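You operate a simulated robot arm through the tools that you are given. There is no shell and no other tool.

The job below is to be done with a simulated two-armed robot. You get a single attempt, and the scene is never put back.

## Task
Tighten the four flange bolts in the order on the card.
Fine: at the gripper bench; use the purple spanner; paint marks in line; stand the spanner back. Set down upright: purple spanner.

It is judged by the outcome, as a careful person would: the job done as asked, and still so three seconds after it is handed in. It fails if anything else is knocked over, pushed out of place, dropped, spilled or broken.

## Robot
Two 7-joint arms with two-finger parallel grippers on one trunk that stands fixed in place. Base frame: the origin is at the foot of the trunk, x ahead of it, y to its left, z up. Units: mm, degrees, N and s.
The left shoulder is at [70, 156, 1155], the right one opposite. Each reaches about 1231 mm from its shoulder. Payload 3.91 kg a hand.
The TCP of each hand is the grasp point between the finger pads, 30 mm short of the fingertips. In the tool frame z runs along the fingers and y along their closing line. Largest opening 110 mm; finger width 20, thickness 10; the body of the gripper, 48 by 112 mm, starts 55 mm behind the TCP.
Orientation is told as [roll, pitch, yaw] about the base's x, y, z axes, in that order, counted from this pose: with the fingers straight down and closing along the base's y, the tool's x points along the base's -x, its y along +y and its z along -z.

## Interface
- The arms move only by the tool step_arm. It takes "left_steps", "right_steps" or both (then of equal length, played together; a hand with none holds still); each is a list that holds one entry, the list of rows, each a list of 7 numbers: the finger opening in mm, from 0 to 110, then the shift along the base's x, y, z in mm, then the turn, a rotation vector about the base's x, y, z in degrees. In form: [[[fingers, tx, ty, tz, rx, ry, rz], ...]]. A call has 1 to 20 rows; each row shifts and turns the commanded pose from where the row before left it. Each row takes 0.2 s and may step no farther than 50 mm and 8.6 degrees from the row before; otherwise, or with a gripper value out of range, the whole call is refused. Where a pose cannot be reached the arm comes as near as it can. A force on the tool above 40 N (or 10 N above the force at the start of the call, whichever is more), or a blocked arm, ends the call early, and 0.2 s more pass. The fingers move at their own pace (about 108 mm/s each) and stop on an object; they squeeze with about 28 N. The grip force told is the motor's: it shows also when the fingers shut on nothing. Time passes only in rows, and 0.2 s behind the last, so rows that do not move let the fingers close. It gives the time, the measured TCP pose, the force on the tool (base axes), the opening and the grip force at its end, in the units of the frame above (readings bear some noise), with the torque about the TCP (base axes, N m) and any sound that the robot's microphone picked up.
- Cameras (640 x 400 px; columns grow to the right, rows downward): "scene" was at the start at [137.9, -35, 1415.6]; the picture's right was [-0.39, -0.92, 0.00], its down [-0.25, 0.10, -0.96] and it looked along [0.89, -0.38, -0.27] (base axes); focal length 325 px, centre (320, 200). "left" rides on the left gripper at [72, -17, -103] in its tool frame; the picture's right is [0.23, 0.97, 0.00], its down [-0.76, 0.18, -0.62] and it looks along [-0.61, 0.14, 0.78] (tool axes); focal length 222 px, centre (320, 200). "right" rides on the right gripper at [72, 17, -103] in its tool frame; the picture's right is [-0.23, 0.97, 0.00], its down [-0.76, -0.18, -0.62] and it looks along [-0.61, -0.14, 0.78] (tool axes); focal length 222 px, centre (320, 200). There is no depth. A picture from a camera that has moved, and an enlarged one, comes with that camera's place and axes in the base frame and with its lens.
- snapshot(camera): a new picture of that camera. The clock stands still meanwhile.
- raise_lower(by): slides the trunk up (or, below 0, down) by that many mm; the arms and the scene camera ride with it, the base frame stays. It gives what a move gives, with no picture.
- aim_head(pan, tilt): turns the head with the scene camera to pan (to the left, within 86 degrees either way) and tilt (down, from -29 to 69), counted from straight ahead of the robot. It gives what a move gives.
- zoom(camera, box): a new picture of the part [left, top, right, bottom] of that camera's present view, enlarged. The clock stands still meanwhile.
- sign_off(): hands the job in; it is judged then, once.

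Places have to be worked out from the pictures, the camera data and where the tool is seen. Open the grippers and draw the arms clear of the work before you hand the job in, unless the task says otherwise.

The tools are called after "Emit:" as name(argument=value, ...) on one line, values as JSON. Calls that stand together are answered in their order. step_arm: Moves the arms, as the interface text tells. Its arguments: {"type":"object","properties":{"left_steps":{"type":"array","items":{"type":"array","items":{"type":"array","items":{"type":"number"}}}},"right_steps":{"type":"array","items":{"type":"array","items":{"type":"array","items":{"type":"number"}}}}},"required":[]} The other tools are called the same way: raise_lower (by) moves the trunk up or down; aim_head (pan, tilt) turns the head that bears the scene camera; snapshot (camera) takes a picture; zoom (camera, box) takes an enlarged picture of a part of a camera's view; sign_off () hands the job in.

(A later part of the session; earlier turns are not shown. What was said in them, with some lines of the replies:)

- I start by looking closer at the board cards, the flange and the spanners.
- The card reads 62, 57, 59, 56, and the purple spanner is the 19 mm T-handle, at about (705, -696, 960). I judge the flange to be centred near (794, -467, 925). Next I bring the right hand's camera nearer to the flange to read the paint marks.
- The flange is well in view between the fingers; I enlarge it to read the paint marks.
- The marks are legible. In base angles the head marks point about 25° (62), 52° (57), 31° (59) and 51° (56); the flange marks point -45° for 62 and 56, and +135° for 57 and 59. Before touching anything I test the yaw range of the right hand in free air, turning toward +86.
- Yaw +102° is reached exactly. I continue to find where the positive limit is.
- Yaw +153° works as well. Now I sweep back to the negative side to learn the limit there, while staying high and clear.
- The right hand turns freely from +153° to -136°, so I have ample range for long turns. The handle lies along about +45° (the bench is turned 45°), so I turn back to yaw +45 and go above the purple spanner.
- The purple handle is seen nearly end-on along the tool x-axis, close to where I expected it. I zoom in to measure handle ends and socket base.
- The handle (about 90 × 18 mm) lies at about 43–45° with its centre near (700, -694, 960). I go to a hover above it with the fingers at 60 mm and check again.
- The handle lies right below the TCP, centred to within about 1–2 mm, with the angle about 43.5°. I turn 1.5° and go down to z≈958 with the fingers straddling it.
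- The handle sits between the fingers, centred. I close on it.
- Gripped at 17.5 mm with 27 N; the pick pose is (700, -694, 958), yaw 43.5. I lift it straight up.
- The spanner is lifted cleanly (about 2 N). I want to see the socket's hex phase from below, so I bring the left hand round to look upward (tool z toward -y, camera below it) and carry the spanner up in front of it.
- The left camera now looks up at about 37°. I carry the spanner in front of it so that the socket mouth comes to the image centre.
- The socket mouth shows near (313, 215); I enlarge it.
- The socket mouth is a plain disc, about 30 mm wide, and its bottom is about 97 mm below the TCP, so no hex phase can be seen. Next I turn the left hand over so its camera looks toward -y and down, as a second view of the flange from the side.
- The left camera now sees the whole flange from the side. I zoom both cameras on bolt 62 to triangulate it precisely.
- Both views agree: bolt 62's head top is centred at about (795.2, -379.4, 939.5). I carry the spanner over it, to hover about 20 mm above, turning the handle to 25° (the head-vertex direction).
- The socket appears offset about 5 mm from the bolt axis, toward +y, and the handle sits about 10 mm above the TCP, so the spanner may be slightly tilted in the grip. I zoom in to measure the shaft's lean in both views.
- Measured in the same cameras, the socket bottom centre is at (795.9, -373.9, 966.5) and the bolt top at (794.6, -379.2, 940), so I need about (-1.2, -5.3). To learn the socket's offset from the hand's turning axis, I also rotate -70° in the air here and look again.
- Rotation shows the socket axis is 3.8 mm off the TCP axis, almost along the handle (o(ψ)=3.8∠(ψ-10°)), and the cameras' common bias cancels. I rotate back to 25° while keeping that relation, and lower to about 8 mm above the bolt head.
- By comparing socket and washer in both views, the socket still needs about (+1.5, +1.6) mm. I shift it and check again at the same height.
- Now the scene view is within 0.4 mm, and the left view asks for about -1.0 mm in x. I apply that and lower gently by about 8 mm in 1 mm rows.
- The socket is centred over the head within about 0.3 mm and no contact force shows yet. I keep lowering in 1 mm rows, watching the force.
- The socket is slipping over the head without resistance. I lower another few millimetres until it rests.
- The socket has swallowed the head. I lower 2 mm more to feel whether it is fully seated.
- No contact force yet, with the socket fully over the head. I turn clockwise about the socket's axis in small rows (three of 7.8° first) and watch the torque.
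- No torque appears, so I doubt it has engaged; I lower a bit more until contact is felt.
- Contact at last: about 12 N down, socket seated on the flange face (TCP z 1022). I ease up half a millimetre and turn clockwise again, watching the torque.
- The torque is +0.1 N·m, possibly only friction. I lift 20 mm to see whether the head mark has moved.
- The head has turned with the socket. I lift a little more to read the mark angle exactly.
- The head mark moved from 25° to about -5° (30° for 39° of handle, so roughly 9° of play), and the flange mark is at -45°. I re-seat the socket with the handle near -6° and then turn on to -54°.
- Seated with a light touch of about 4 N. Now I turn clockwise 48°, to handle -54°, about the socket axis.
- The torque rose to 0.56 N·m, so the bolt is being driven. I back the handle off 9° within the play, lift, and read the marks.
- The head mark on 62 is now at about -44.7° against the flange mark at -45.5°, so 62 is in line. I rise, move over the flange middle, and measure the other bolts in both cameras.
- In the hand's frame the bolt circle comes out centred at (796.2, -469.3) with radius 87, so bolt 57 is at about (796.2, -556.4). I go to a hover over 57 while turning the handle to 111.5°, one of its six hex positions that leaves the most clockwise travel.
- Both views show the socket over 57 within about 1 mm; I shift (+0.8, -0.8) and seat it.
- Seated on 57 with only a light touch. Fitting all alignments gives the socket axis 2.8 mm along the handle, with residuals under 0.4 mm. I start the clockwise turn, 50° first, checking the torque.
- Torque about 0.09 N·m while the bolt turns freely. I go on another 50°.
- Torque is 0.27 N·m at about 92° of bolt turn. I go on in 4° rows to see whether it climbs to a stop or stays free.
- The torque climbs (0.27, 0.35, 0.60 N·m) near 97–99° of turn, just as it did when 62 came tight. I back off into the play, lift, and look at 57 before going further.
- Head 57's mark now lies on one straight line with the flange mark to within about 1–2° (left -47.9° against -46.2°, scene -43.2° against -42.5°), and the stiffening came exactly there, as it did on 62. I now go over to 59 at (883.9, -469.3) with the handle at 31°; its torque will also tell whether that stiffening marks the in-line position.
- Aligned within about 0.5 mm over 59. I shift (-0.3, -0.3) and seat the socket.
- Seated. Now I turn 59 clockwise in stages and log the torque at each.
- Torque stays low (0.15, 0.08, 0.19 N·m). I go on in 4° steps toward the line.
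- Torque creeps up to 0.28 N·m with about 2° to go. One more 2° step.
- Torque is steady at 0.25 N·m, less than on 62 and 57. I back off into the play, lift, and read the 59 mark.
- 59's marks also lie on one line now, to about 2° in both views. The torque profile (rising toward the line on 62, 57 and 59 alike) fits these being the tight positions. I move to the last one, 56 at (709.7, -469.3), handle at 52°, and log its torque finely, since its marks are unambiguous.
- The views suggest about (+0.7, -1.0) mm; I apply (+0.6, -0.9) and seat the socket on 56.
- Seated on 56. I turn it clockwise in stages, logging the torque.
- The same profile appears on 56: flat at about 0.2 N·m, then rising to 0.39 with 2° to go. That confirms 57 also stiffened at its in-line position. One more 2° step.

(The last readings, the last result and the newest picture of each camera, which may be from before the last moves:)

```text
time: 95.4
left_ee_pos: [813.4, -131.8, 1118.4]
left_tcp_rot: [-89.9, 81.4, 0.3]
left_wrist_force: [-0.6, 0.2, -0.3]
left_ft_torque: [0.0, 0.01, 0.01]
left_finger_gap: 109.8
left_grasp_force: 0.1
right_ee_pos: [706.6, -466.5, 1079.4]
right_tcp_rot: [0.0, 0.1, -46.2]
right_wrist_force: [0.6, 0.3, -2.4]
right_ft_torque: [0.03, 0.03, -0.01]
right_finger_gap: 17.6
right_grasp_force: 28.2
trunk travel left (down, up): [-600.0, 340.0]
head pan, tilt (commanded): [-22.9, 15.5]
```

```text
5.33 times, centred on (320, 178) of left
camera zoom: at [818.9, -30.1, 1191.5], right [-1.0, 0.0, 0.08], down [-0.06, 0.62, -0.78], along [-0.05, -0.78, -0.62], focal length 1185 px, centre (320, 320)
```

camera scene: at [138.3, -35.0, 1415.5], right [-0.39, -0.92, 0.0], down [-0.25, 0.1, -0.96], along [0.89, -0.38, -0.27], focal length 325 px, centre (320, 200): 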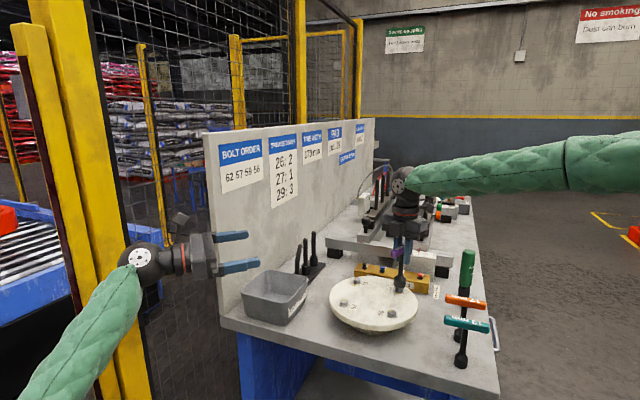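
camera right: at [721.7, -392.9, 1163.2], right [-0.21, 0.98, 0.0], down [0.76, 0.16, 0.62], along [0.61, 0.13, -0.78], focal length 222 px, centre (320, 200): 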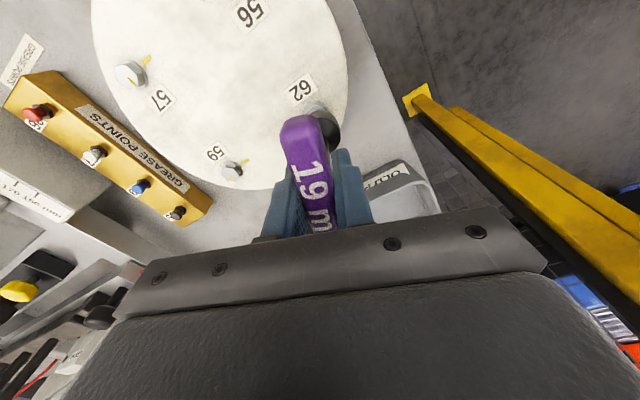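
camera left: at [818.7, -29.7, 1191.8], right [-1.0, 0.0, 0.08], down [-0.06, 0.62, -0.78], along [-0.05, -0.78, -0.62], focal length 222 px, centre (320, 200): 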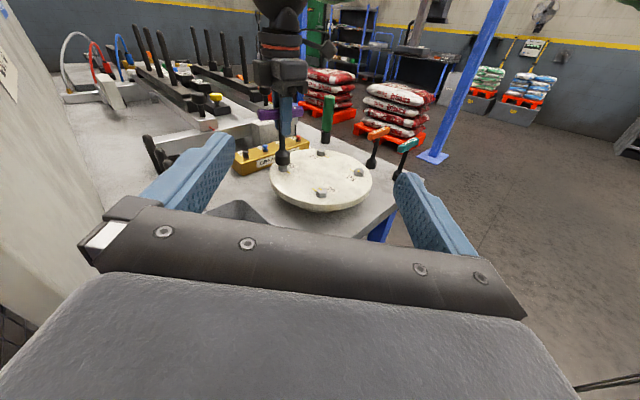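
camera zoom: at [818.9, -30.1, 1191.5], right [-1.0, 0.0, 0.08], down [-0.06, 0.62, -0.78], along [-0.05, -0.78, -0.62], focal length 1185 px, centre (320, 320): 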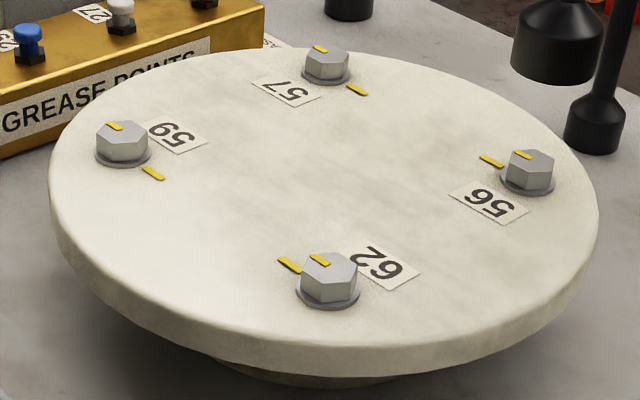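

56 is in line (-42.0° against -42.1° in the same view) with 0.55 N·m, just like 62. Bolt 59 showed only 0.25 N·m, so I check 59 and 57 more closely before putting the spanner back.

Emit:
zoom(camera="left", box=[276, 159, 292, 173])

Emit:
zoom(camera="scene", box=[351, 274, 367, 288])

Emit:
zoom(camera="left", box=[314, 146, 330, 160])

Emit:
zoom(camera="scene", box=[394, 282, 410, 296])

Emit:
snapshot(camera="right")

```text
16.00 times, centred on (284, 166) of left
camera zoom: at [818.9, -30.1, 1191.5], right [-1.0, 0.0, 0.08], down [-0.06, 0.62, -0.78], along [-0.05, -0.78, -0.62], focal length 3554 px, centre (896, 744)
```

zoom: 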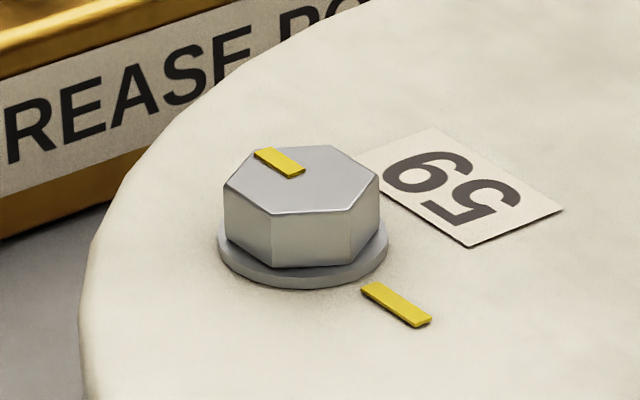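

```text
16.00 times, centred on (359, 281) of scene
camera zoom: at [138.6, -35.1, 1415.5], right [-0.39, -0.92, 0.0], down [-0.25, 0.1, -0.96], along [0.89, -0.38, -0.27], focal length 5201 px, centre (-304, -1096)
```

zoom: 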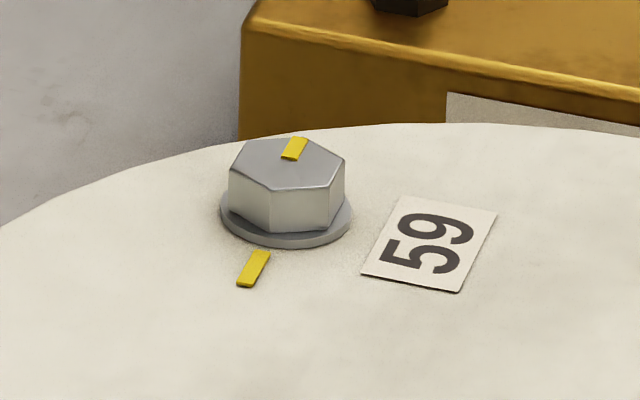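

```text
16.00 times, centred on (322, 153) of left
camera zoom: at [818.9, -30.1, 1191.5], right [-1.0, 0.0, 0.08], down [-0.06, 0.62, -0.78], along [-0.05, -0.78, -0.62], focal length 3554 px, centre (288, 952)
```

zoom: 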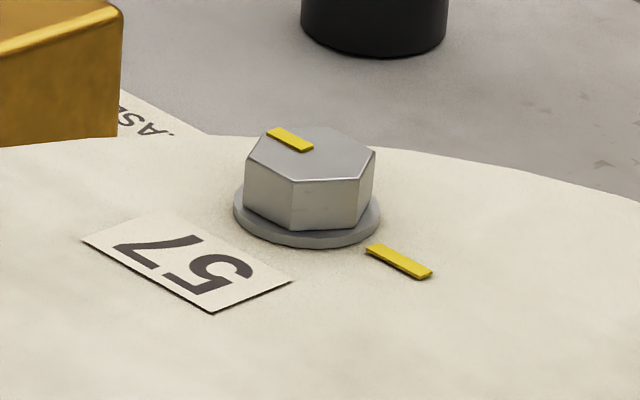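

```text
16.00 times, centred on (402, 289) of scene
camera zoom: at [138.6, -35.1, 1415.5], right [-0.39, -0.92, 0.0], down [-0.25, 0.1, -0.96], along [0.89, -0.38, -0.27], focal length 5201 px, centre (-992, -1224)
```

zoom: 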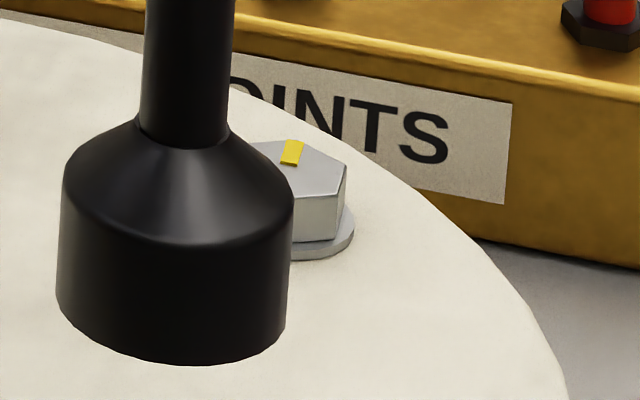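

```text
taken
camera right: at [669.4, -402.9, 1181.1], right [0.86, 0.51, 0.0], down [0.4, -0.67, 0.62], along [0.32, -0.54, -0.78], focal length 222 px, centre (320, 200)
```

right: 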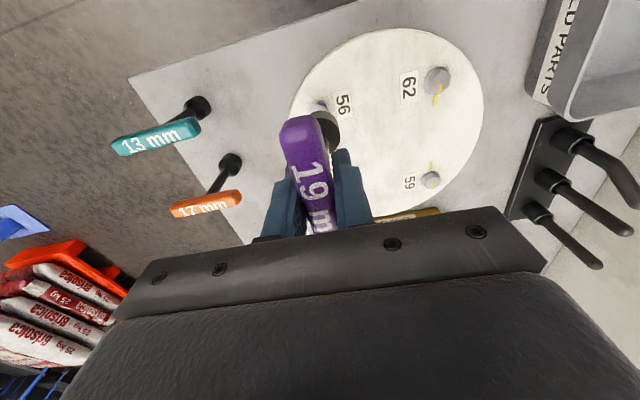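

The right camera now sees 62 and 59 from a steeper angle; I zoom there.

Emit:
zoom(camera="right", box=[414, 166, 446, 194])

Emit:
zoom(camera="right", box=[421, 68, 453, 96])

```text
14.29 times, centred on (430, 180) of right
camera zoom: at [669.4, -402.9, 1181.1], right [0.86, 0.51, 0.0], down [0.4, -0.67, 0.62], along [0.32, -0.54, -0.78], focal length 3173 px, centre (-1251, 486)
```

zoom: 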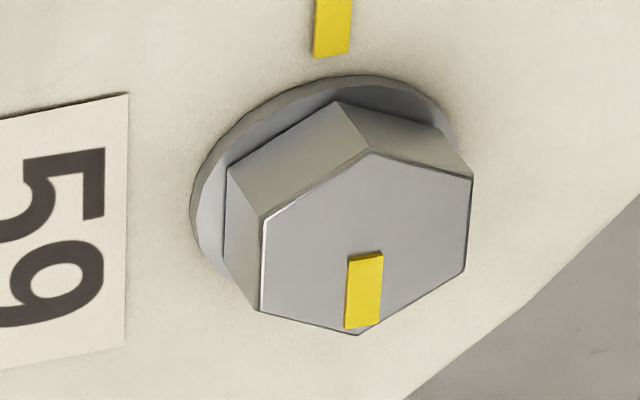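

```text
14.29 times, centred on (437, 82) of right
camera zoom: at [669.4, -402.9, 1181.1], right [0.86, 0.51, 0.0], down [0.4, -0.67, 0.62], along [0.32, -0.54, -0.78], focal length 3173 px, centre (-1351, 1886)
```

zoom: 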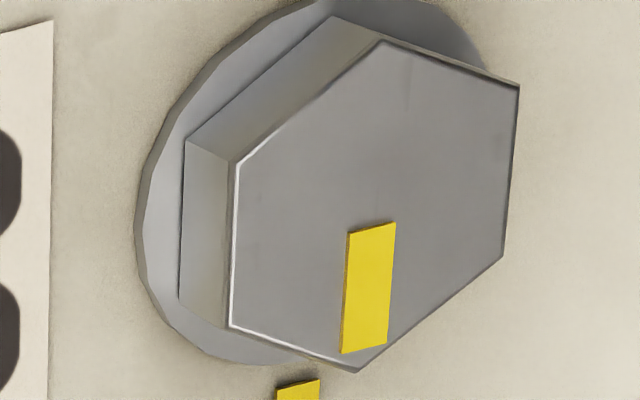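

In the steep right-hand view 59's head and flange stripes are parallel within 1°, yet 59 never showed the stiff end-feel the others have. I go back to 59, re-seat at the same angle and press gently a few degrees further, to feel whether it comes up against its tight point.

Emit:
step_arm(right_steps=[[[0, 43.3, 0.17, 0, 0, 0, 0], [0, 43.3, 0.17, 0, 0, 0, 0], [0, 43.3, 0.17, 0, 0, 0, 0], [0, 43.39, 0.18, 0, 0, 0, 0], [0, 0, 0, -12, 0, 0, 0], [0, 0, 0, -12, 0, 0, 0], [0, 0, 0, -12, 0, 0, 0], [0, 0, 0, -3, 0, 0, 0], [0, 0, 0, -3, 0, 0, 0], [0, 0, 0, -3, 0, 0, 0], [0, 0, 0, -3, 0, 0, 0], [0, 0, 0, -3, 0, 0, 0], [0, 0, 0, -2, 0, 0, 0], [0, 0, 0, -1.5, 0, 0, 0], [0, 0, 0, -1, 0, 0, 0], [0, 0, 0, -0.5, 0, 0, 0], [0, 0, 0, 0, 0, 0, 0]]])

Emit:
zoom(camera="left", box=[262, 145, 302, 185])

Emit:
zoom(camera="scene", box=[338, 258, 378, 298])

```text
time: 99.0
left_ee_pos: [813.3, -131.8, 1118.2]
left_tcp_rot: [-89.8, 81.4, 0.2]
left_wrist_force: [-0.7, 0.5, -0.4]
left_ft_torque: [0.01, -0.02, -0.02]
left_finger_gap: 110.0
left_grasp_force: 0.1
right_ee_pos: [880.3, -466.1, 1022.8]
right_tcp_rot: [0.0, 0.0, -46.2]
right_wrist_force: [1.6, -0.8, 0.9]
right_ft_torque: [-0.04, -0.06, 0.03]
right_finger_gap: 17.4
right_grasp_force: 28.0
trunk travel left (down, up): [-600.0, 340.0]
head pan, tilt (commanded): [-22.9, 15.5]
```

```text
10.00 times, centred on (282, 165) of left
camera zoom: at [818.7, -29.9, 1191.8], right [-1.0, 0.0, 0.08], down [-0.06, 0.62, -0.78], along [-0.05, -0.78, -0.62], focal length 2221 px, centre (700, 550)
```

zoom: 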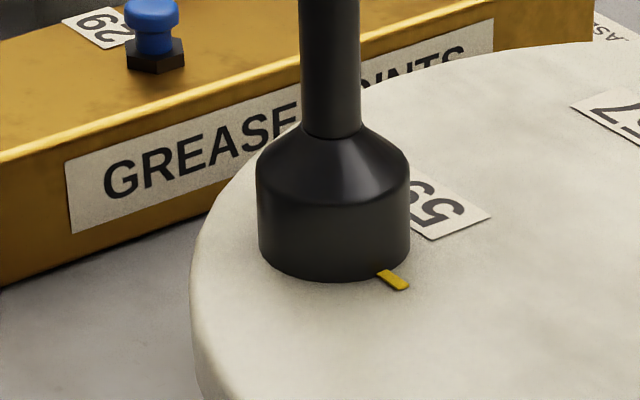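

```text
10.00 times, centred on (358, 278) of scene
camera zoom: at [138.3, -34.9, 1415.6], right [-0.39, -0.92, 0.0], down [-0.25, 0.1, -0.96], along [0.89, -0.38, -0.27], focal length 3251 px, centre (-60, -580)
```

zoom: 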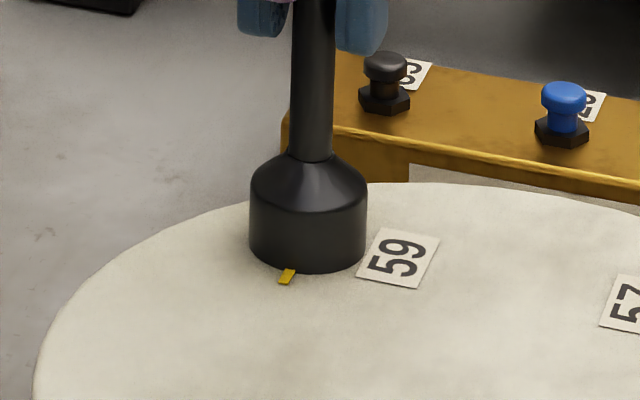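

Seated again. I turn the 8° of play and then 2° steps, reading the torque each time.

Emit:
step_arm(right_steps=[[[0, 0.29, 0.264, 0, 0, 0, -8]]])

Emit:
step_arm(right_steps=[[[0, 0.078, 0.059, 0, 0, 0, -2]]])

Emit:
step_arm(right_steps=[[[0, 0.08, 0.056, 0, 0, 0, -2]]])

```text
time: 99.4
left_ee_pos: [812.6, -132.3, 1118.8]
left_tcp_rot: [-89.8, 81.4, 0.1]
left_wrist_force: [-0.6, 0.2, -0.5]
left_ft_torque: [0.01, -0.01, 0.01]
left_finger_gap: 109.9
left_grasp_force: 0.2
right_ee_pos: [880.0, -465.8, 1023.1]
right_tcp_rot: [0.0, 0.0, -54.2]
right_wrist_force: [0.4, -2.2, 4.4]
right_ft_torque: [-0.03, -0.01, 0.43]
right_finger_gap: 17.8
right_grasp_force: 27.9
trunk travel left (down, up): [-600.0, 340.0]
head pan, tilt (commanded): [-22.9, 15.5]
```

```text
time: 99.8
left_ee_pos: [813.3, -131.6, 1119.3]
left_tcp_rot: [-89.9, 81.4, 0.2]
left_wrist_force: [0.2, 0.8, -0.2]
left_ft_torque: [0.02, -0.02, 0.0]
left_finger_gap: 109.8
left_grasp_force: 0.0
right_ee_pos: [879.4, -466.5, 1022.8]
right_tcp_rot: [0.0, -0.1, -56.2]
right_wrist_force: [-0.2, -1.5, 2.0]
right_ft_torque: [-0.06, -0.04, 0.54]
right_finger_gap: 17.6
right_grasp_force: 27.6
trunk travel left (down, up): [-600.0, 340.0]
head pan, tilt (commanded): [-22.9, 15.5]
```

```text
time: 100.2
left_ee_pos: [814.0, -133.0, 1118.6]
left_tcp_rot: [-89.8, 81.3, 0.2]
left_wrist_force: [-0.2, 0.1, 0.3]
left_ft_torque: [-0.02, 0.0, 0.02]
left_finger_gap: 110.0
left_grasp_force: 0.1
right_ee_pos: [879.9, -466.1, 1024.0]
right_tcp_rot: [0.0, 0.0, -58.2]
right_wrist_force: [0.8, -1.9, 3.0]
right_ft_torque: [-0.15, -0.07, 0.59]
right_finger_gap: 17.6
right_grasp_force: 28.4
trunk travel left (down, up): [-600.0, 340.0]
head pan, tilt (commanded): [-22.9, 15.5]
```

Now 59 shows the same stiff end-feel (0.43, 0.54, 0.59 N·m). I back off, lift, and see whether the head moved or is against a stop.

Emit:
step_arm(right_steps=[[[0, -0.4, -0.36, 0, 0, 0, 8.4], [0, -0.15, -0.12, 0, 0, 0, 3.4], [0, 0, 0, 3, 0, 0, 0], [0, 0, 0, 8, 0, 0, 0], [0, 0, 0, 15, 0, 0, 0], [0, 0, 0, 15, 0, 0, 0], [0, 0, 0, 15, 0, 0, 0], [0, 0, 0, 0, 0, 0, 0]]])

Emit:
zoom(camera="left", box=[266, 157, 298, 177])

Emit:
zoom(camera="scene", box=[342, 270, 374, 290])

Emit:
snapshot(camera="right")

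```text
time: 102.0
left_ee_pos: [813.5, -132.9, 1118.1]
left_tcp_rot: [-89.8, 81.4, 0.3]
left_wrist_force: [0.3, -0.6, 0.2]
left_ft_torque: [0.01, 0.02, -0.02]
left_finger_gap: 110.4
left_grasp_force: 0.2
right_ee_pos: [881.4, -465.8, 1079.1]
right_tcp_rot: [0.0, 0.0, -46.3]
right_wrist_force: [-0.5, -0.8, -1.8]
right_ft_torque: [0.03, 0.0, 0.02]
right_finger_gap: 17.8
right_grasp_force: 27.7
trunk travel left (down, up): [-600.0, 340.0]
head pan, tilt (commanded): [-22.9, 15.5]
```

```text
16.00 times, centred on (282, 167) of left
camera zoom: at [819.0, -30.1, 1191.5], right [-1.0, 0.0, 0.08], down [-0.06, 0.62, -0.78], along [-0.05, -0.78, -0.62], focal length 3554 px, centre (928, 728)
```

zoom: 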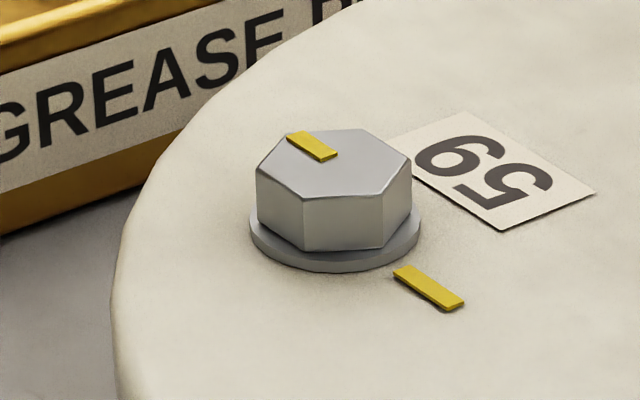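

```text
16.00 times, centred on (358, 280) of scene
camera zoom: at [138.7, -35.2, 1415.5], right [-0.39, -0.92, 0.0], down [-0.25, 0.1, -0.96], along [0.89, -0.38, -0.27], focal length 5201 px, centre (-288, -1080)
```

zoom: 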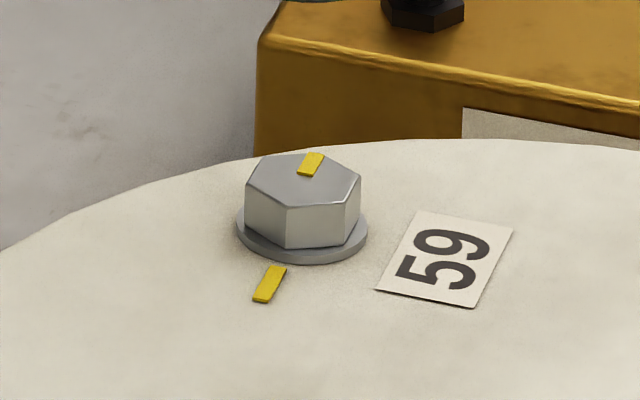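

```text
taken
camera right: at [843.4, -401.6, 1181.2], right [0.86, 0.51, 0.0], down [0.4, -0.67, 0.62], along [0.32, -0.54, -0.78], focal length 222 px, centre (320, 200)
```

right: 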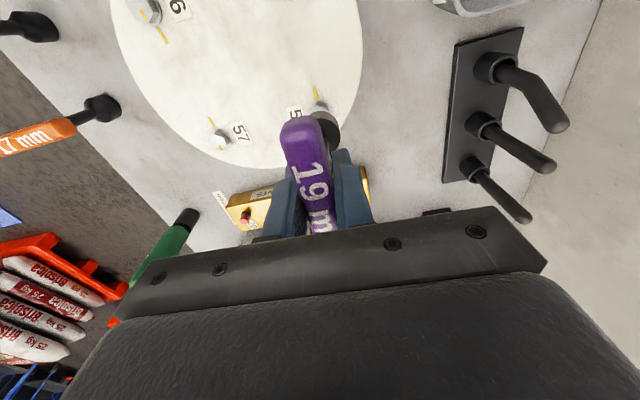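

59's head has not moved at all while the handle went 4° further, so it is hard against its tight stop with the stripes in line; the other three reached the same end torque. All four are done in order 62-57-59-56, so I carry the spanner back to its stand spot (700, -694), yaw 43.5.

Emit:
step_arm(right_steps=[[[0, 0, 0, 15, 0, 0, 0], [0, 0, 0, 18, 0, 0, 0], [0, -16.5, -20.57, 0, 0, 0, 8.17], [0, -16.5, -20.57, 0, 0, 0, 8.17], [0, -16.5, -20.57, 0, 0, 0, 8.17], [0, -16.5, -20.57, 0, 0, 0, 8.17], [0, -16.5, -20.57, 0, 0, 0, 8.17], [0, -16.5, -20.57, 0, 0, 0, 8.17], [0, -16.5, -20.57, 0, 0, 0, 8.17], [0, -16.5, -20.57, 0, 0, 0, 8.17], [0, -16.5, -20.57, 0, 0, 0, 8.17], [0, -16.5, -20.57, 0, 0, 0, 8.17], [0, -16.6, -20.6, 0, 0, 0, 8.2], [0, 0, 0, 0, 0, 0, 0]]])

Emit:
snapshot(camera="right")

Emit:
zoom(camera="scene", box=[400, 170, 540, 380])

Emit:
zoom(camera="left", box=[290, 60, 430, 200])

```text
time: 105.0
left_ee_pos: [815.2, -132.5, 1119.0]
left_tcp_rot: [-90.0, 81.5, 0.1]
left_wrist_force: [-0.3, -0.5, 0.3]
left_ft_torque: [0.02, 0.01, -0.03]
left_finger_gap: 109.9
left_grasp_force: 0.0
right_ee_pos: [699.0, -693.3, 1112.6]
right_tcp_rot: [0.1, 0.2, 43.7]
right_wrist_force: [0.3, -0.2, -2.0]
right_ft_torque: [0.0, 0.02, -0.01]
right_finger_gap: 17.6
right_grasp_force: 28.0
trunk travel left (down, up): [-600.0, 340.0]
head pan, tilt (commanded): [-22.9, 15.5]
```

```text
taken
camera right: at [635.1, -730.2, 1214.3], right [-0.51, 0.86, 0.0], down [0.67, 0.4, 0.62], along [0.54, 0.32, -0.78], focal length 222 px, centre (320, 200)
```

right: 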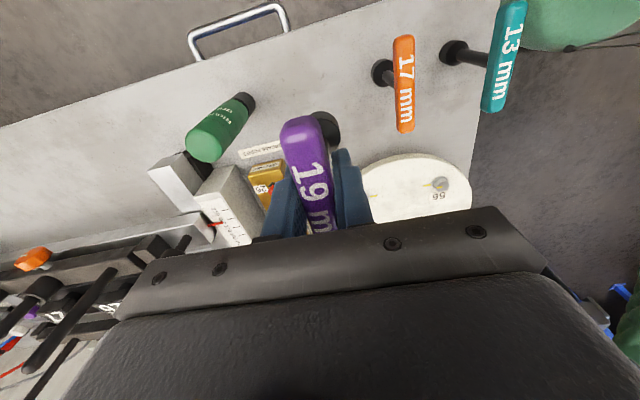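

```text
1.90 times, centred on (470, 275) of scene
camera zoom: at [138.9, -34.5, 1415.5], right [-0.39, -0.92, 0.0], down [-0.25, 0.1, -0.96], along [0.89, -0.38, -0.27], focal length 619 px, centre (34, 57)
```

zoom: 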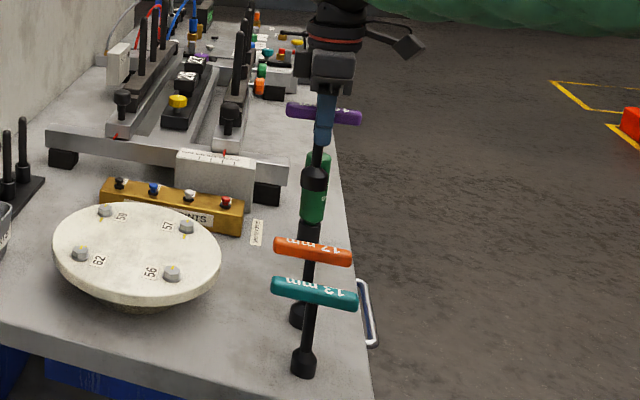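

```text
2.86 times, centred on (360, 130) of left
camera zoom: at [819.2, -29.4, 1191.4], right [-1.0, 0.0, 0.08], down [-0.06, 0.62, -0.78], along [-0.05, -0.78, -0.62], focal length 635 px, centre (206, 400)
```

zoom: 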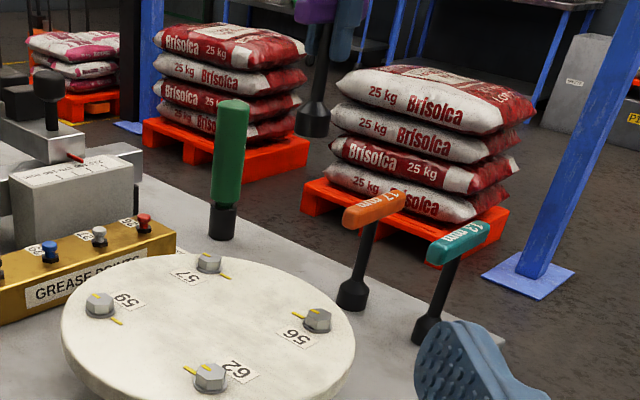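

The view matches the one just after picking. I go straight down, slowing for the last millimetres.

Emit:
step_arm(right_steps=[[[0, 0, 0, -20, 0, 0, 0], [0, 0, 0, -20, 0, 0, 0], [0, 0, 0, -20, 0, 0, 0], [0, 0, 0, -20, 0, 0, 0], [0, 0, 0, -20, 0, 0, 0], [0, 0, 0, -20, 0, 0, 0], [0, 0, 0, -15, 0, 0, 0], [0, 0, 0, -10, 0, 0, 0], [0, 0, 0, -4, 0, 0, 0], [0, 0, 0, -2, 0, 0, 0], [0, 0, 0, -1, 0, 0, 0], [0, 0, 0, -1, 0, 0, 0], [0, 0, 0, 0, 0, 0, 0]]])

Emit:
zoom(camera="left", box=[300, 90, 420, 200])

Emit:
zoom(camera="scene", box=[430, 230, 510, 370])

```text
time: 107.8
left_ee_pos: [813.4, -132.6, 1119.2]
left_tcp_rot: [-89.8, 81.4, 0.3]
left_wrist_force: [-0.2, 0.3, -1.0]
left_ft_torque: [0.0, 0.0, 0.01]
left_finger_gap: 109.8
left_grasp_force: 0.1
right_ee_pos: [697.5, -693.0, 958.3]
right_tcp_rot: [-0.1, 0.0, 43.5]
right_wrist_force: [0.0, 0.4, -1.8]
right_ft_torque: [0.01, 0.01, 0.05]
right_finger_gap: 17.5
right_grasp_force: 28.1
trunk travel left (down, up): [-600.0, 340.0]
head pan, tilt (commanded): [-22.9, 15.5]
```

```text
3.64 times, centred on (360, 145) of left
camera zoom: at [818.6, -30.1, 1191.8], right [-1.0, 0.0, 0.08], down [-0.06, 0.62, -0.78], along [-0.05, -0.78, -0.62], focal length 808 px, centre (174, 400)
```

zoom: 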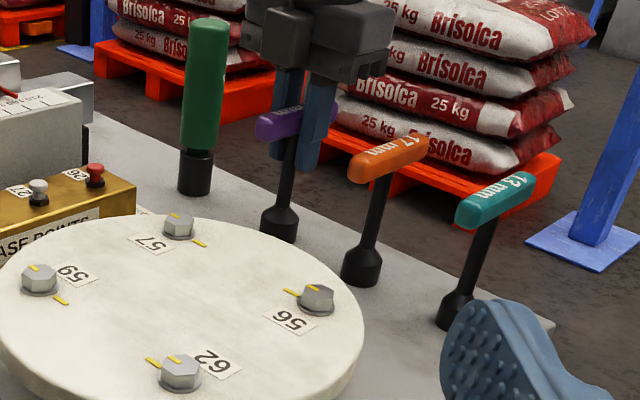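

```text
2.86 times, centred on (470, 300) of scene
camera zoom: at [138.3, -35.2, 1415.5], right [-0.39, -0.92, 0.0], down [-0.25, 0.1, -0.96], along [0.89, -0.38, -0.27], focal length 929 px, centre (-109, -86)
```

zoom: 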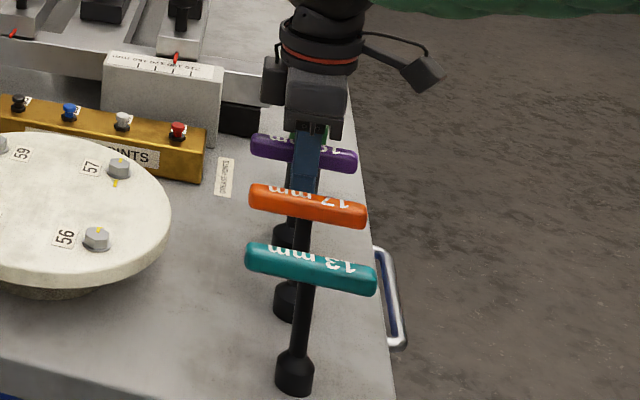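

It stands almost on the bench, in line with the other two. I lower in half-millimetre rows until the bench takes the weight.

Emit:
step_arm(right_steps=[[[0, 0, 0, -0.5, 0, 0, 0], [0, 0, 0, -0.5, 0, 0, 0], [0, 0, 0, -0.3, 0, 0, 0], [0, 0, 0, 0, 0, 0, 0]]])

```text
time: 108.8
left_ee_pos: [813.7, -132.3, 1119.4]
left_tcp_rot: [-89.8, 81.4, 0.3]
left_wrist_force: [-0.9, -0.4, 0.7]
left_ft_torque: [-0.01, 0.01, 0.02]
left_finger_gap: 109.9
left_grasp_force: 0.1
right_ee_pos: [698.0, -693.0, 956.4]
right_tcp_rot: [0.1, 0.0, 43.5]
right_wrist_force: [0.0, -0.1, -2.3]
right_ft_torque: [0.0, 0.0, 0.0]
right_finger_gap: 17.5
right_grasp_force: 28.2
trunk travel left (down, up): [-600.0, 340.0]
head pan, tilt (commanded): [-22.9, 15.5]
```

The bench is not yet bearing it; I lower a little more.

Emit:
step_arm(right_steps=[[[0, 0, 0, -0.4, 0, 0, 0], [0, 0, 0, -0.4, 0, 0, 0], [0, 0, 0, 0, 0, 0, 0]]])

Emit:
zoom(camera="left", box=[340, 115, 372, 165])

```text
time: 109.6
left_ee_pos: [813.6, -133.0, 1119.4]
left_tcp_rot: [-89.7, 81.4, 0.2]
left_wrist_force: [0.0, -0.4, -0.5]
left_ft_torque: [0.0, -0.01, 0.01]
left_finger_gap: 109.9
left_grasp_force: 0.1
right_ee_pos: [698.5, -692.3, 956.6]
right_tcp_rot: [0.0, 0.0, 43.4]
right_wrist_force: [0.4, -0.7, -0.3]
right_ft_torque: [-0.08, 0.01, 0.0]
right_finger_gap: 17.4
right_grasp_force: 28.1
trunk travel left (down, up): [-600.0, 340.0]
head pan, tilt (commanded): [-22.9, 15.5]
```

```text
8.00 times, centred on (356, 140) of left
camera zoom: at [818.6, -30.1, 1191.9], right [-1.0, 0.0, 0.08], down [-0.06, 0.62, -0.78], along [-0.05, -0.78, -0.62], focal length 1777 px, centre (32, 680)
```

zoom: 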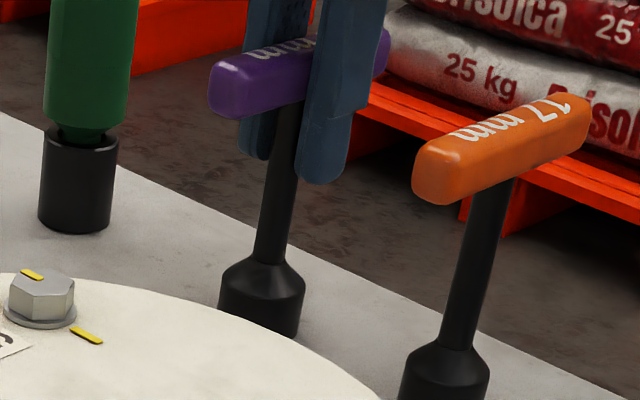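

Contact is beginning (force up from -2.3 to -0.3 N). I lower 0.3 mm more and check that the spanner is fully seated before opening.

Emit:
step_arm(right_steps=[[[0, 0, 0, -0.3, 0, 0, 0], [0, 0, 0, 0, 0, 0, 0]]])

```text
time: 110.2
left_ee_pos: [814.0, -132.8, 1117.7]
left_tcp_rot: [-89.9, 81.4, 0.3]
left_wrist_force: [0.7, -0.4, 0.2]
left_ft_torque: [0.01, 0.0, -0.01]
left_finger_gap: 110.0
left_grasp_force: 0.1
right_ee_pos: [698.7, -692.6, 956.9]
right_tcp_rot: [0.0, 0.0, 43.5]
right_wrist_force: [1.0, -0.2, 4.4]
right_ft_torque: [0.0, -0.04, 0.02]
right_finger_gap: 17.5
right_grasp_force: 28.4
trunk travel left (down, up): [-600.0, 340.0]
head pan, tilt (commanded): [-22.9, 15.5]
```

It stands firmly (about 6 N of contact, almost no torque). I open the fingers gradually.

Emit:
step_arm(right_steps=[[[19, 0, 0, 0, 0, 0, 0], [22, 0, 0, 0, 0, 0, 0], [28, 0, 0, 0, 0, 0, 0], [40, 0, 0, 0, 0, 0, 0], [60, 0, 0, 0, 0, 0, 0], [60, 0, 0, 0, 0, 0, 0]]])

Emit:
snapshot(camera="right")

Emit:
zoom(camera="left", box=[320, 100, 400, 170])

```text
time: 111.6
left_ee_pos: [812.6, -132.7, 1118.3]
left_tcp_rot: [-89.8, 81.3, 0.2]
left_wrist_force: [-0.1, 0.1, -0.9]
left_ft_torque: [-0.02, 0.04, 0.02]
left_finger_gap: 110.3
left_grasp_force: 0.1
right_ee_pos: [699.0, -692.3, 955.1]
right_tcp_rot: [0.0, 0.1, 43.5]
right_wrist_force: [-0.8, -0.2, -0.4]
right_ft_torque: [-0.01, 0.01, 0.01]
right_finger_gap: 60.2
right_grasp_force: 0.1
trunk travel left (down, up): [-600.0, 340.0]
head pan, tilt (commanded): [-22.9, 15.5]
```

```text
taken
camera right: at [634.4, -730.1, 1058.7], right [-0.51, 0.86, 0.0], down [0.68, 0.4, 0.62], along [0.54, 0.32, -0.78], focal length 222 px, centre (320, 200)
```

right: 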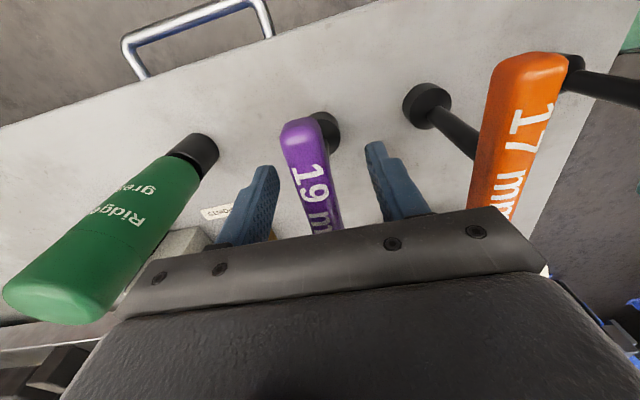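

```text
5.71 times, centred on (360, 135) of left
camera zoom: at [818.5, -30.0, 1191.9], right [-1.0, 0.0, 0.08], down [-0.06, 0.62, -0.78], along [-0.05, -0.78, -0.62], focal length 1269 px, centre (91, 571)
```

zoom: 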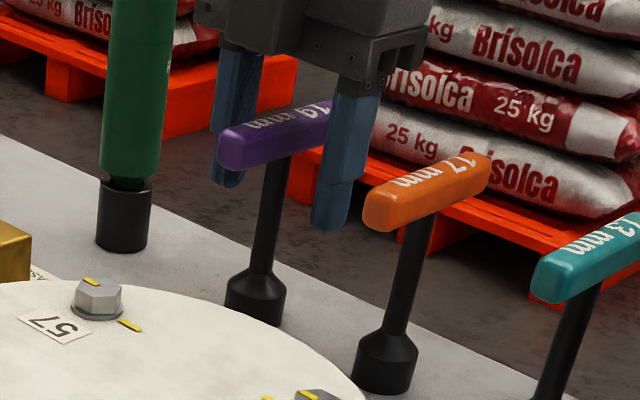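

The purple spanner stands upright on its own in the row, matching the picture at pick-up. I raise the hand straight up.

Emit:
step_arm(right_steps=[[[60, 0, 0, 10, 0, 0, 0], [60, 0, 0, 20, 0, 0, 0], [60, 0, 0, 25, 0, 0, 0], [60, 0, 0, 30, 0, 0, 0], [60, 0, 0, 35, 0, 0, 0], [60, 0, 0, 40, 0, 0, 0], [60, 0, 0, 40, 0, 0, 0], [60, 0, 0, 0, 0, 0, 0]]])

Emit:
snapshot(camera="right")

Emit:
snapshot(camera="scene")

```text
time: 113.4
left_ee_pos: [814.4, -132.7, 1118.6]
left_tcp_rot: [-89.6, 81.4, 0.4]
left_wrist_force: [-0.2, -0.2, 0.0]
left_ft_torque: [-0.01, 0.0, 0.0]
left_finger_gap: 110.0
left_grasp_force: 0.1
right_ee_pos: [699.1, -692.3, 1155.3]
right_tcp_rot: [0.0, 0.0, 43.4]
right_wrist_force: [0.8, -0.3, 0.4]
right_ft_torque: [0.03, 0.0, 0.02]
right_finger_gap: 59.8
right_grasp_force: 0.0
trunk travel left (down, up): [-600.0, 340.0]
head pan, tilt (commanded): [-22.9, 15.5]
```

```text
taken
camera right: at [635.8, -730.4, 1258.1], right [-0.51, 0.86, 0.0], down [0.68, 0.39, 0.62], along [0.54, 0.32, -0.78], focal length 222 px, centre (320, 200)
```

right: 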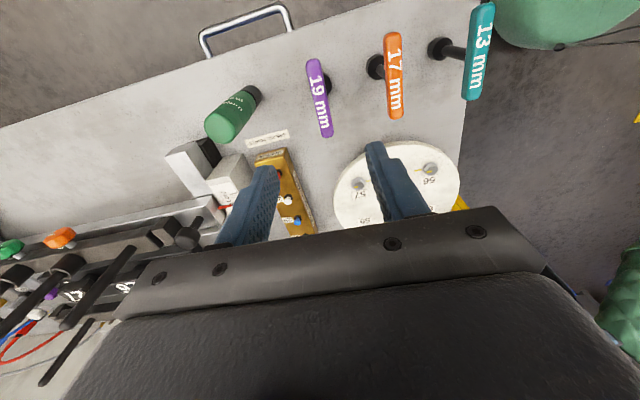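

```text
taken
camera scene: at [138.5, -35.7, 1415.4], right [-0.39, -0.92, 0.0], down [-0.25, 0.1, -0.96], along [0.89, -0.38, -0.27], focal length 325 px, centre (320, 200)
```

scene: 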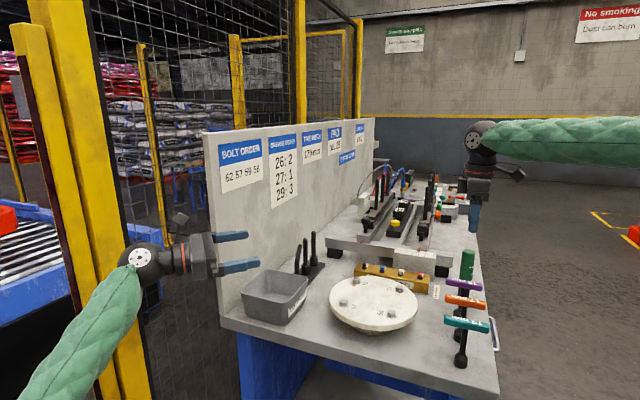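

The spanner is back in its place, upright. I use the free right camera for a final steep look at all four bolts.

Emit:
step_arm(right_steps=[[[110, -12, 43, 0, 0, 0, -7.25], [110, -12, 43, 0, 0, 0, -7.25], [110, -12, 43, 0, 0, 0, -7.25], [110, -12, 43, 0, 0, 0, -7.25], [110, -12, 43, 0, 0, 0, -7.25], [110, -12, 43, 0, 0, 0, -7.25], [110, 0, 0, 0, 0, 0, 0]]])

Emit:
snapshot(camera="right")

Emit:
zoom(camera="right", box=[250, 110, 390, 240])

```text
time: 115.0
left_ee_pos: [813.1, -134.0, 1117.8]
left_tcp_rot: [-89.5, 81.4, 0.7]
left_wrist_force: [-0.1, -0.2, -0.6]
left_ft_torque: [-0.01, 0.04, -0.02]
left_finger_gap: 109.9
left_grasp_force: 0.1
right_ee_pos: [627.4, -435.9, 1156.5]
right_tcp_rot: [0.0, 0.0, -0.1]
right_wrist_force: [-0.4, 0.1, -0.6]
right_ft_torque: [0.04, 0.0, -0.02]
right_finger_gap: 110.0
right_grasp_force: 0.1
trunk travel left (down, up): [-600.0, 340.0]
head pan, tilt (commanded): [-22.9, 15.5]
```

```text
taken
camera right: at [553.8, -418.7, 1259.0], right [0.23, 0.97, 0.0], down [0.76, -0.18, 0.62], along [0.61, -0.14, -0.78], focal length 222 px, centre (320, 200)
```

right: 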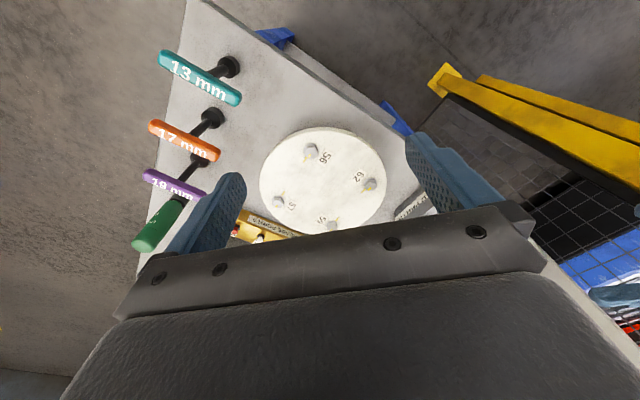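

```text
3.08 times, centred on (320, 175) of right
camera zoom: at [553.8, -418.7, 1259.0], right [0.23, 0.97, 0.0], down [0.76, -0.18, 0.62], along [0.61, -0.14, -0.78], focal length 684 px, centre (320, 277)
```

zoom: 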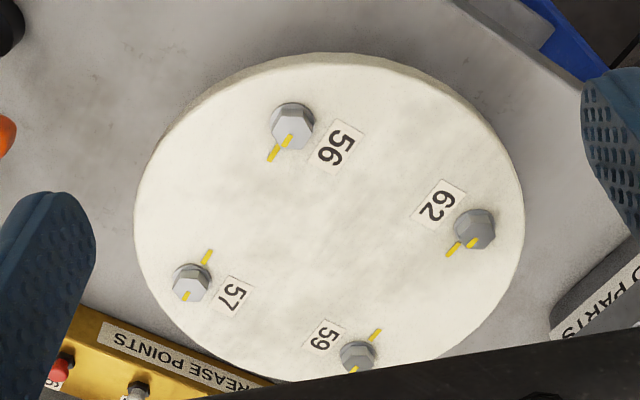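

All four stripes look in line. I zoom on each for a last check.

Emit:
zoom(camera="right", box=[262, 190, 294, 212])

Emit:
zoom(camera="right", box=[318, 210, 350, 232])

Emit:
zoom(camera="right", box=[352, 172, 384, 194])

Emit:
zoom(camera="right", box=[295, 138, 327, 160])

```text
16.00 times, centred on (278, 201) of right
camera zoom: at [553.8, -418.7, 1259.0], right [0.23, 0.97, 0.0], down [0.76, -0.18, 0.62], along [0.61, -0.14, -0.78], focal length 3554 px, centre (992, 184)
```

zoom: 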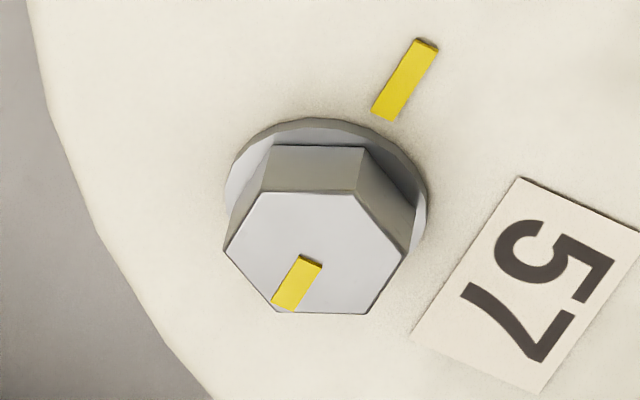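

```text
16.00 times, centred on (334, 221) of right
camera zoom: at [553.8, -418.7, 1259.0], right [0.23, 0.97, 0.0], down [0.76, -0.18, 0.62], along [0.61, -0.14, -0.78], focal length 3554 px, centre (96, -136)
```

zoom: 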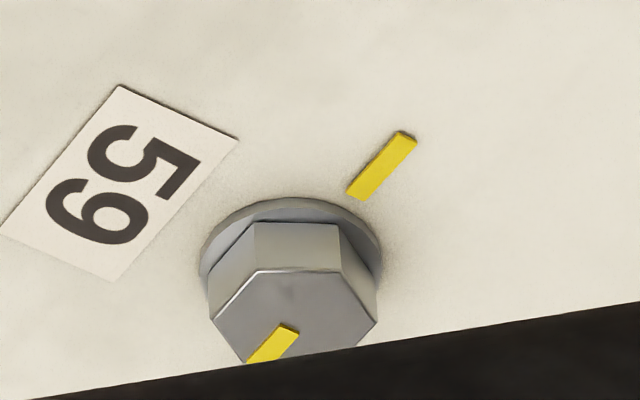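

```text
16.00 times, centred on (368, 183) of right
camera zoom: at [553.8, -418.7, 1259.0], right [0.23, 0.97, 0.0], down [0.76, -0.18, 0.62], along [0.61, -0.14, -0.78], focal length 3554 px, centre (-448, 472)
```

zoom: 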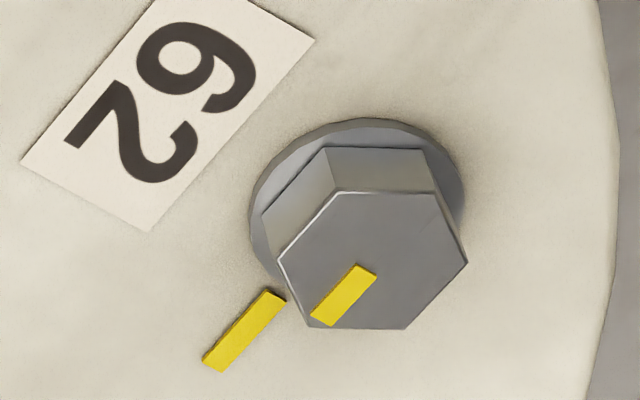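

```text
16.00 times, centred on (311, 149) of right
camera zoom: at [553.8, -418.7, 1259.0], right [0.23, 0.97, 0.0], down [0.76, -0.18, 0.62], along [0.61, -0.14, -0.78], focal length 3554 px, centre (464, 1016)
```

zoom: 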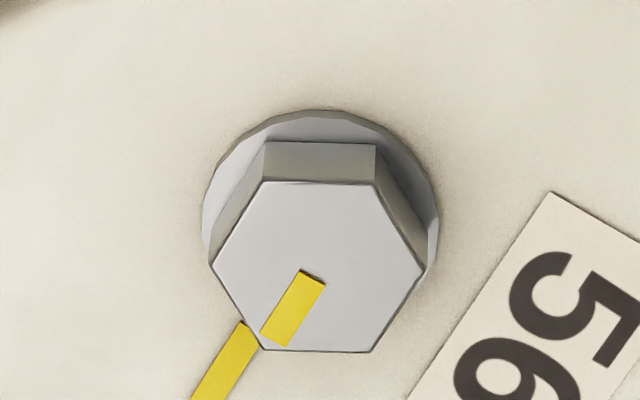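

All four pairs of stripes are parallel and on one line to within about 1°, and the spanner stands in its place. I now draw both arms clear of the bench, with the grippers open.

Emit:
step_arm(right_steps=[[[110, -25, -21.4, 24, 0, 0, 0], [110, -25, -21.4, 24, 0, 0, 0], [110, -25, -21.4, 24, 0, 0, 0], [110, -25, -21.4, 24, 0, 0, 0], [110, -25, -21.4, 24, 0, 0, 0], [110, -25, -21.4, 24, 0, 0, 0], [110, -25, -21.4, 24, 0, 0, 0], [110, 0, 0, 0, 0, 0, 0]]], left_steps=[[[110, -25, 10, 12, 0, 0, 0], [110, -25, 10, 12, 0, 0, 0], [110, -25, 10, 12, 0, 0, 0], [110, -25, 10, 12, 0, 0, 0], [110, -25, 10, 12, 0, 0, 0], [110, -25, 10, 12, 0, 0, 0], [110, -25, 10, 12, 0, 0, 0], [110, 0, 0, 0, 0, 0, 0]]])

Emit:
snapshot(camera="scene")

Emit:
snapshot(camera="right")

Emit:
zoom(camera="scene", box=[310, 240, 510, 365])

```text
time: 116.8
left_ee_pos: [640.4, -62.1, 1202.0]
left_tcp_rot: [-89.8, 81.5, 0.3]
left_wrist_force: [0.8, -0.2, -0.5]
left_ft_torque: [-0.05, 0.04, -0.01]
left_finger_gap: 110.2
left_grasp_force: 0.0
right_ee_pos: [453.4, -584.6, 1324.2]
right_tcp_rot: [0.1, 0.0, 0.0]
right_wrist_force: [0.2, -1.2, 0.2]
right_ft_torque: [0.01, 0.03, 0.0]
right_finger_gap: 110.0
right_grasp_force: 0.0
trunk travel left (down, up): [-600.0, 340.0]
head pan, tilt (commanded): [-22.9, 15.5]
```

```text
taken
camera scene: at [139.3, -35.0, 1415.3], right [-0.39, -0.92, 0.0], down [-0.25, 0.1, -0.96], along [0.89, -0.38, -0.27], focal length 325 px, centre (320, 200)
```

scene: 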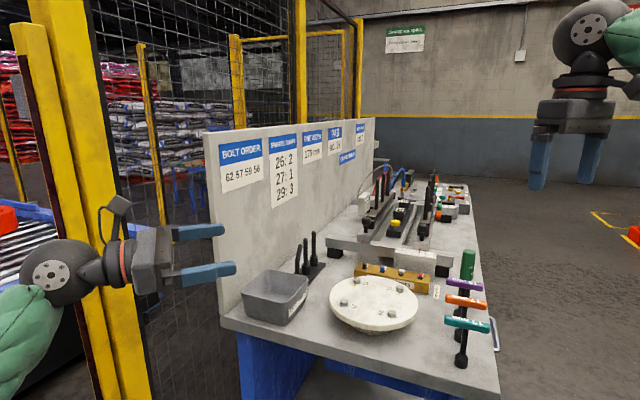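

```text
taken
camera right: at [380.8, -567.4, 1427.8], right [0.23, 0.97, 0.0], down [0.76, -0.18, 0.62], along [0.61, -0.14, -0.78], focal length 222 px, centre (320, 200)
```

right: 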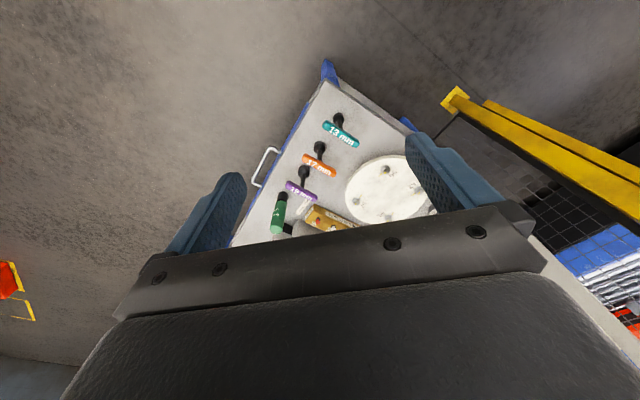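

```text
3.20 times, centred on (410, 302) of scene
camera zoom: at [139.3, -35.0, 1415.3], right [-0.39, -0.92, 0.0], down [-0.25, 0.1, -0.96], along [0.89, -0.38, -0.27], focal length 1040 px, centre (32, -128)
```

zoom: 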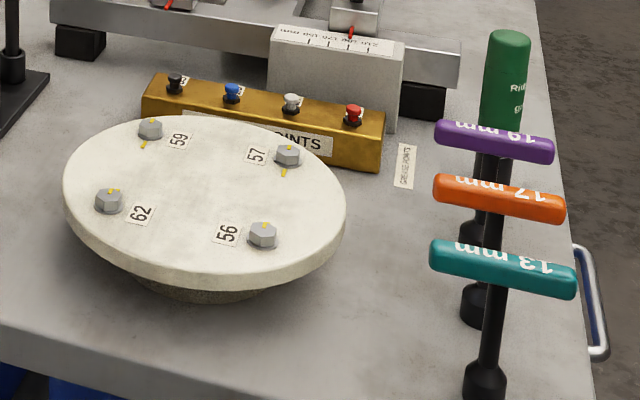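

The scene looks the same as at the start, except that the four stripes are now in line. The purple spanner stands in its place, nothing else has moved, and both arms are clear with open grippers. I hand the job in.

Emit:
sign_off()

```text
The job is handed in.
```

I tightened the four flange bolts with the purple 19 mm spanner in the card's order, 62, 57, 59, 56. All four paint marks are in line to within about 1°. I had to judge bolts 57 and 59, and I went back to 59 at the end; both are explained below.

- **Tightness:** every bolt reached about 0.55–0.60 N·m at the end of its turn. Turning them before that took only about 0.2–0.3 N·m.
- **Bolts 57 and 59:** on these two the stripe on the head lines up with the flange stripe, but on the opposite side of the head. To meet on the same side they would have needed about 180° more clockwise.
    - I left both in line, because the stiff end-feel came exactly there.
    - On 59 I pressed about 4° further and the head did not move. I did not make that extra check on 57.
- **Order:** that check on 59 came after 56, as a last touch with no movement of the bolt. Each bolt was first brought into line in the card's order.
- **Spanner:** it is back in its place, upright in the row with the other two. The last pictures show nothing else moved or knocked over.
- **Arms:** both are clear of the bench with the grippers open.
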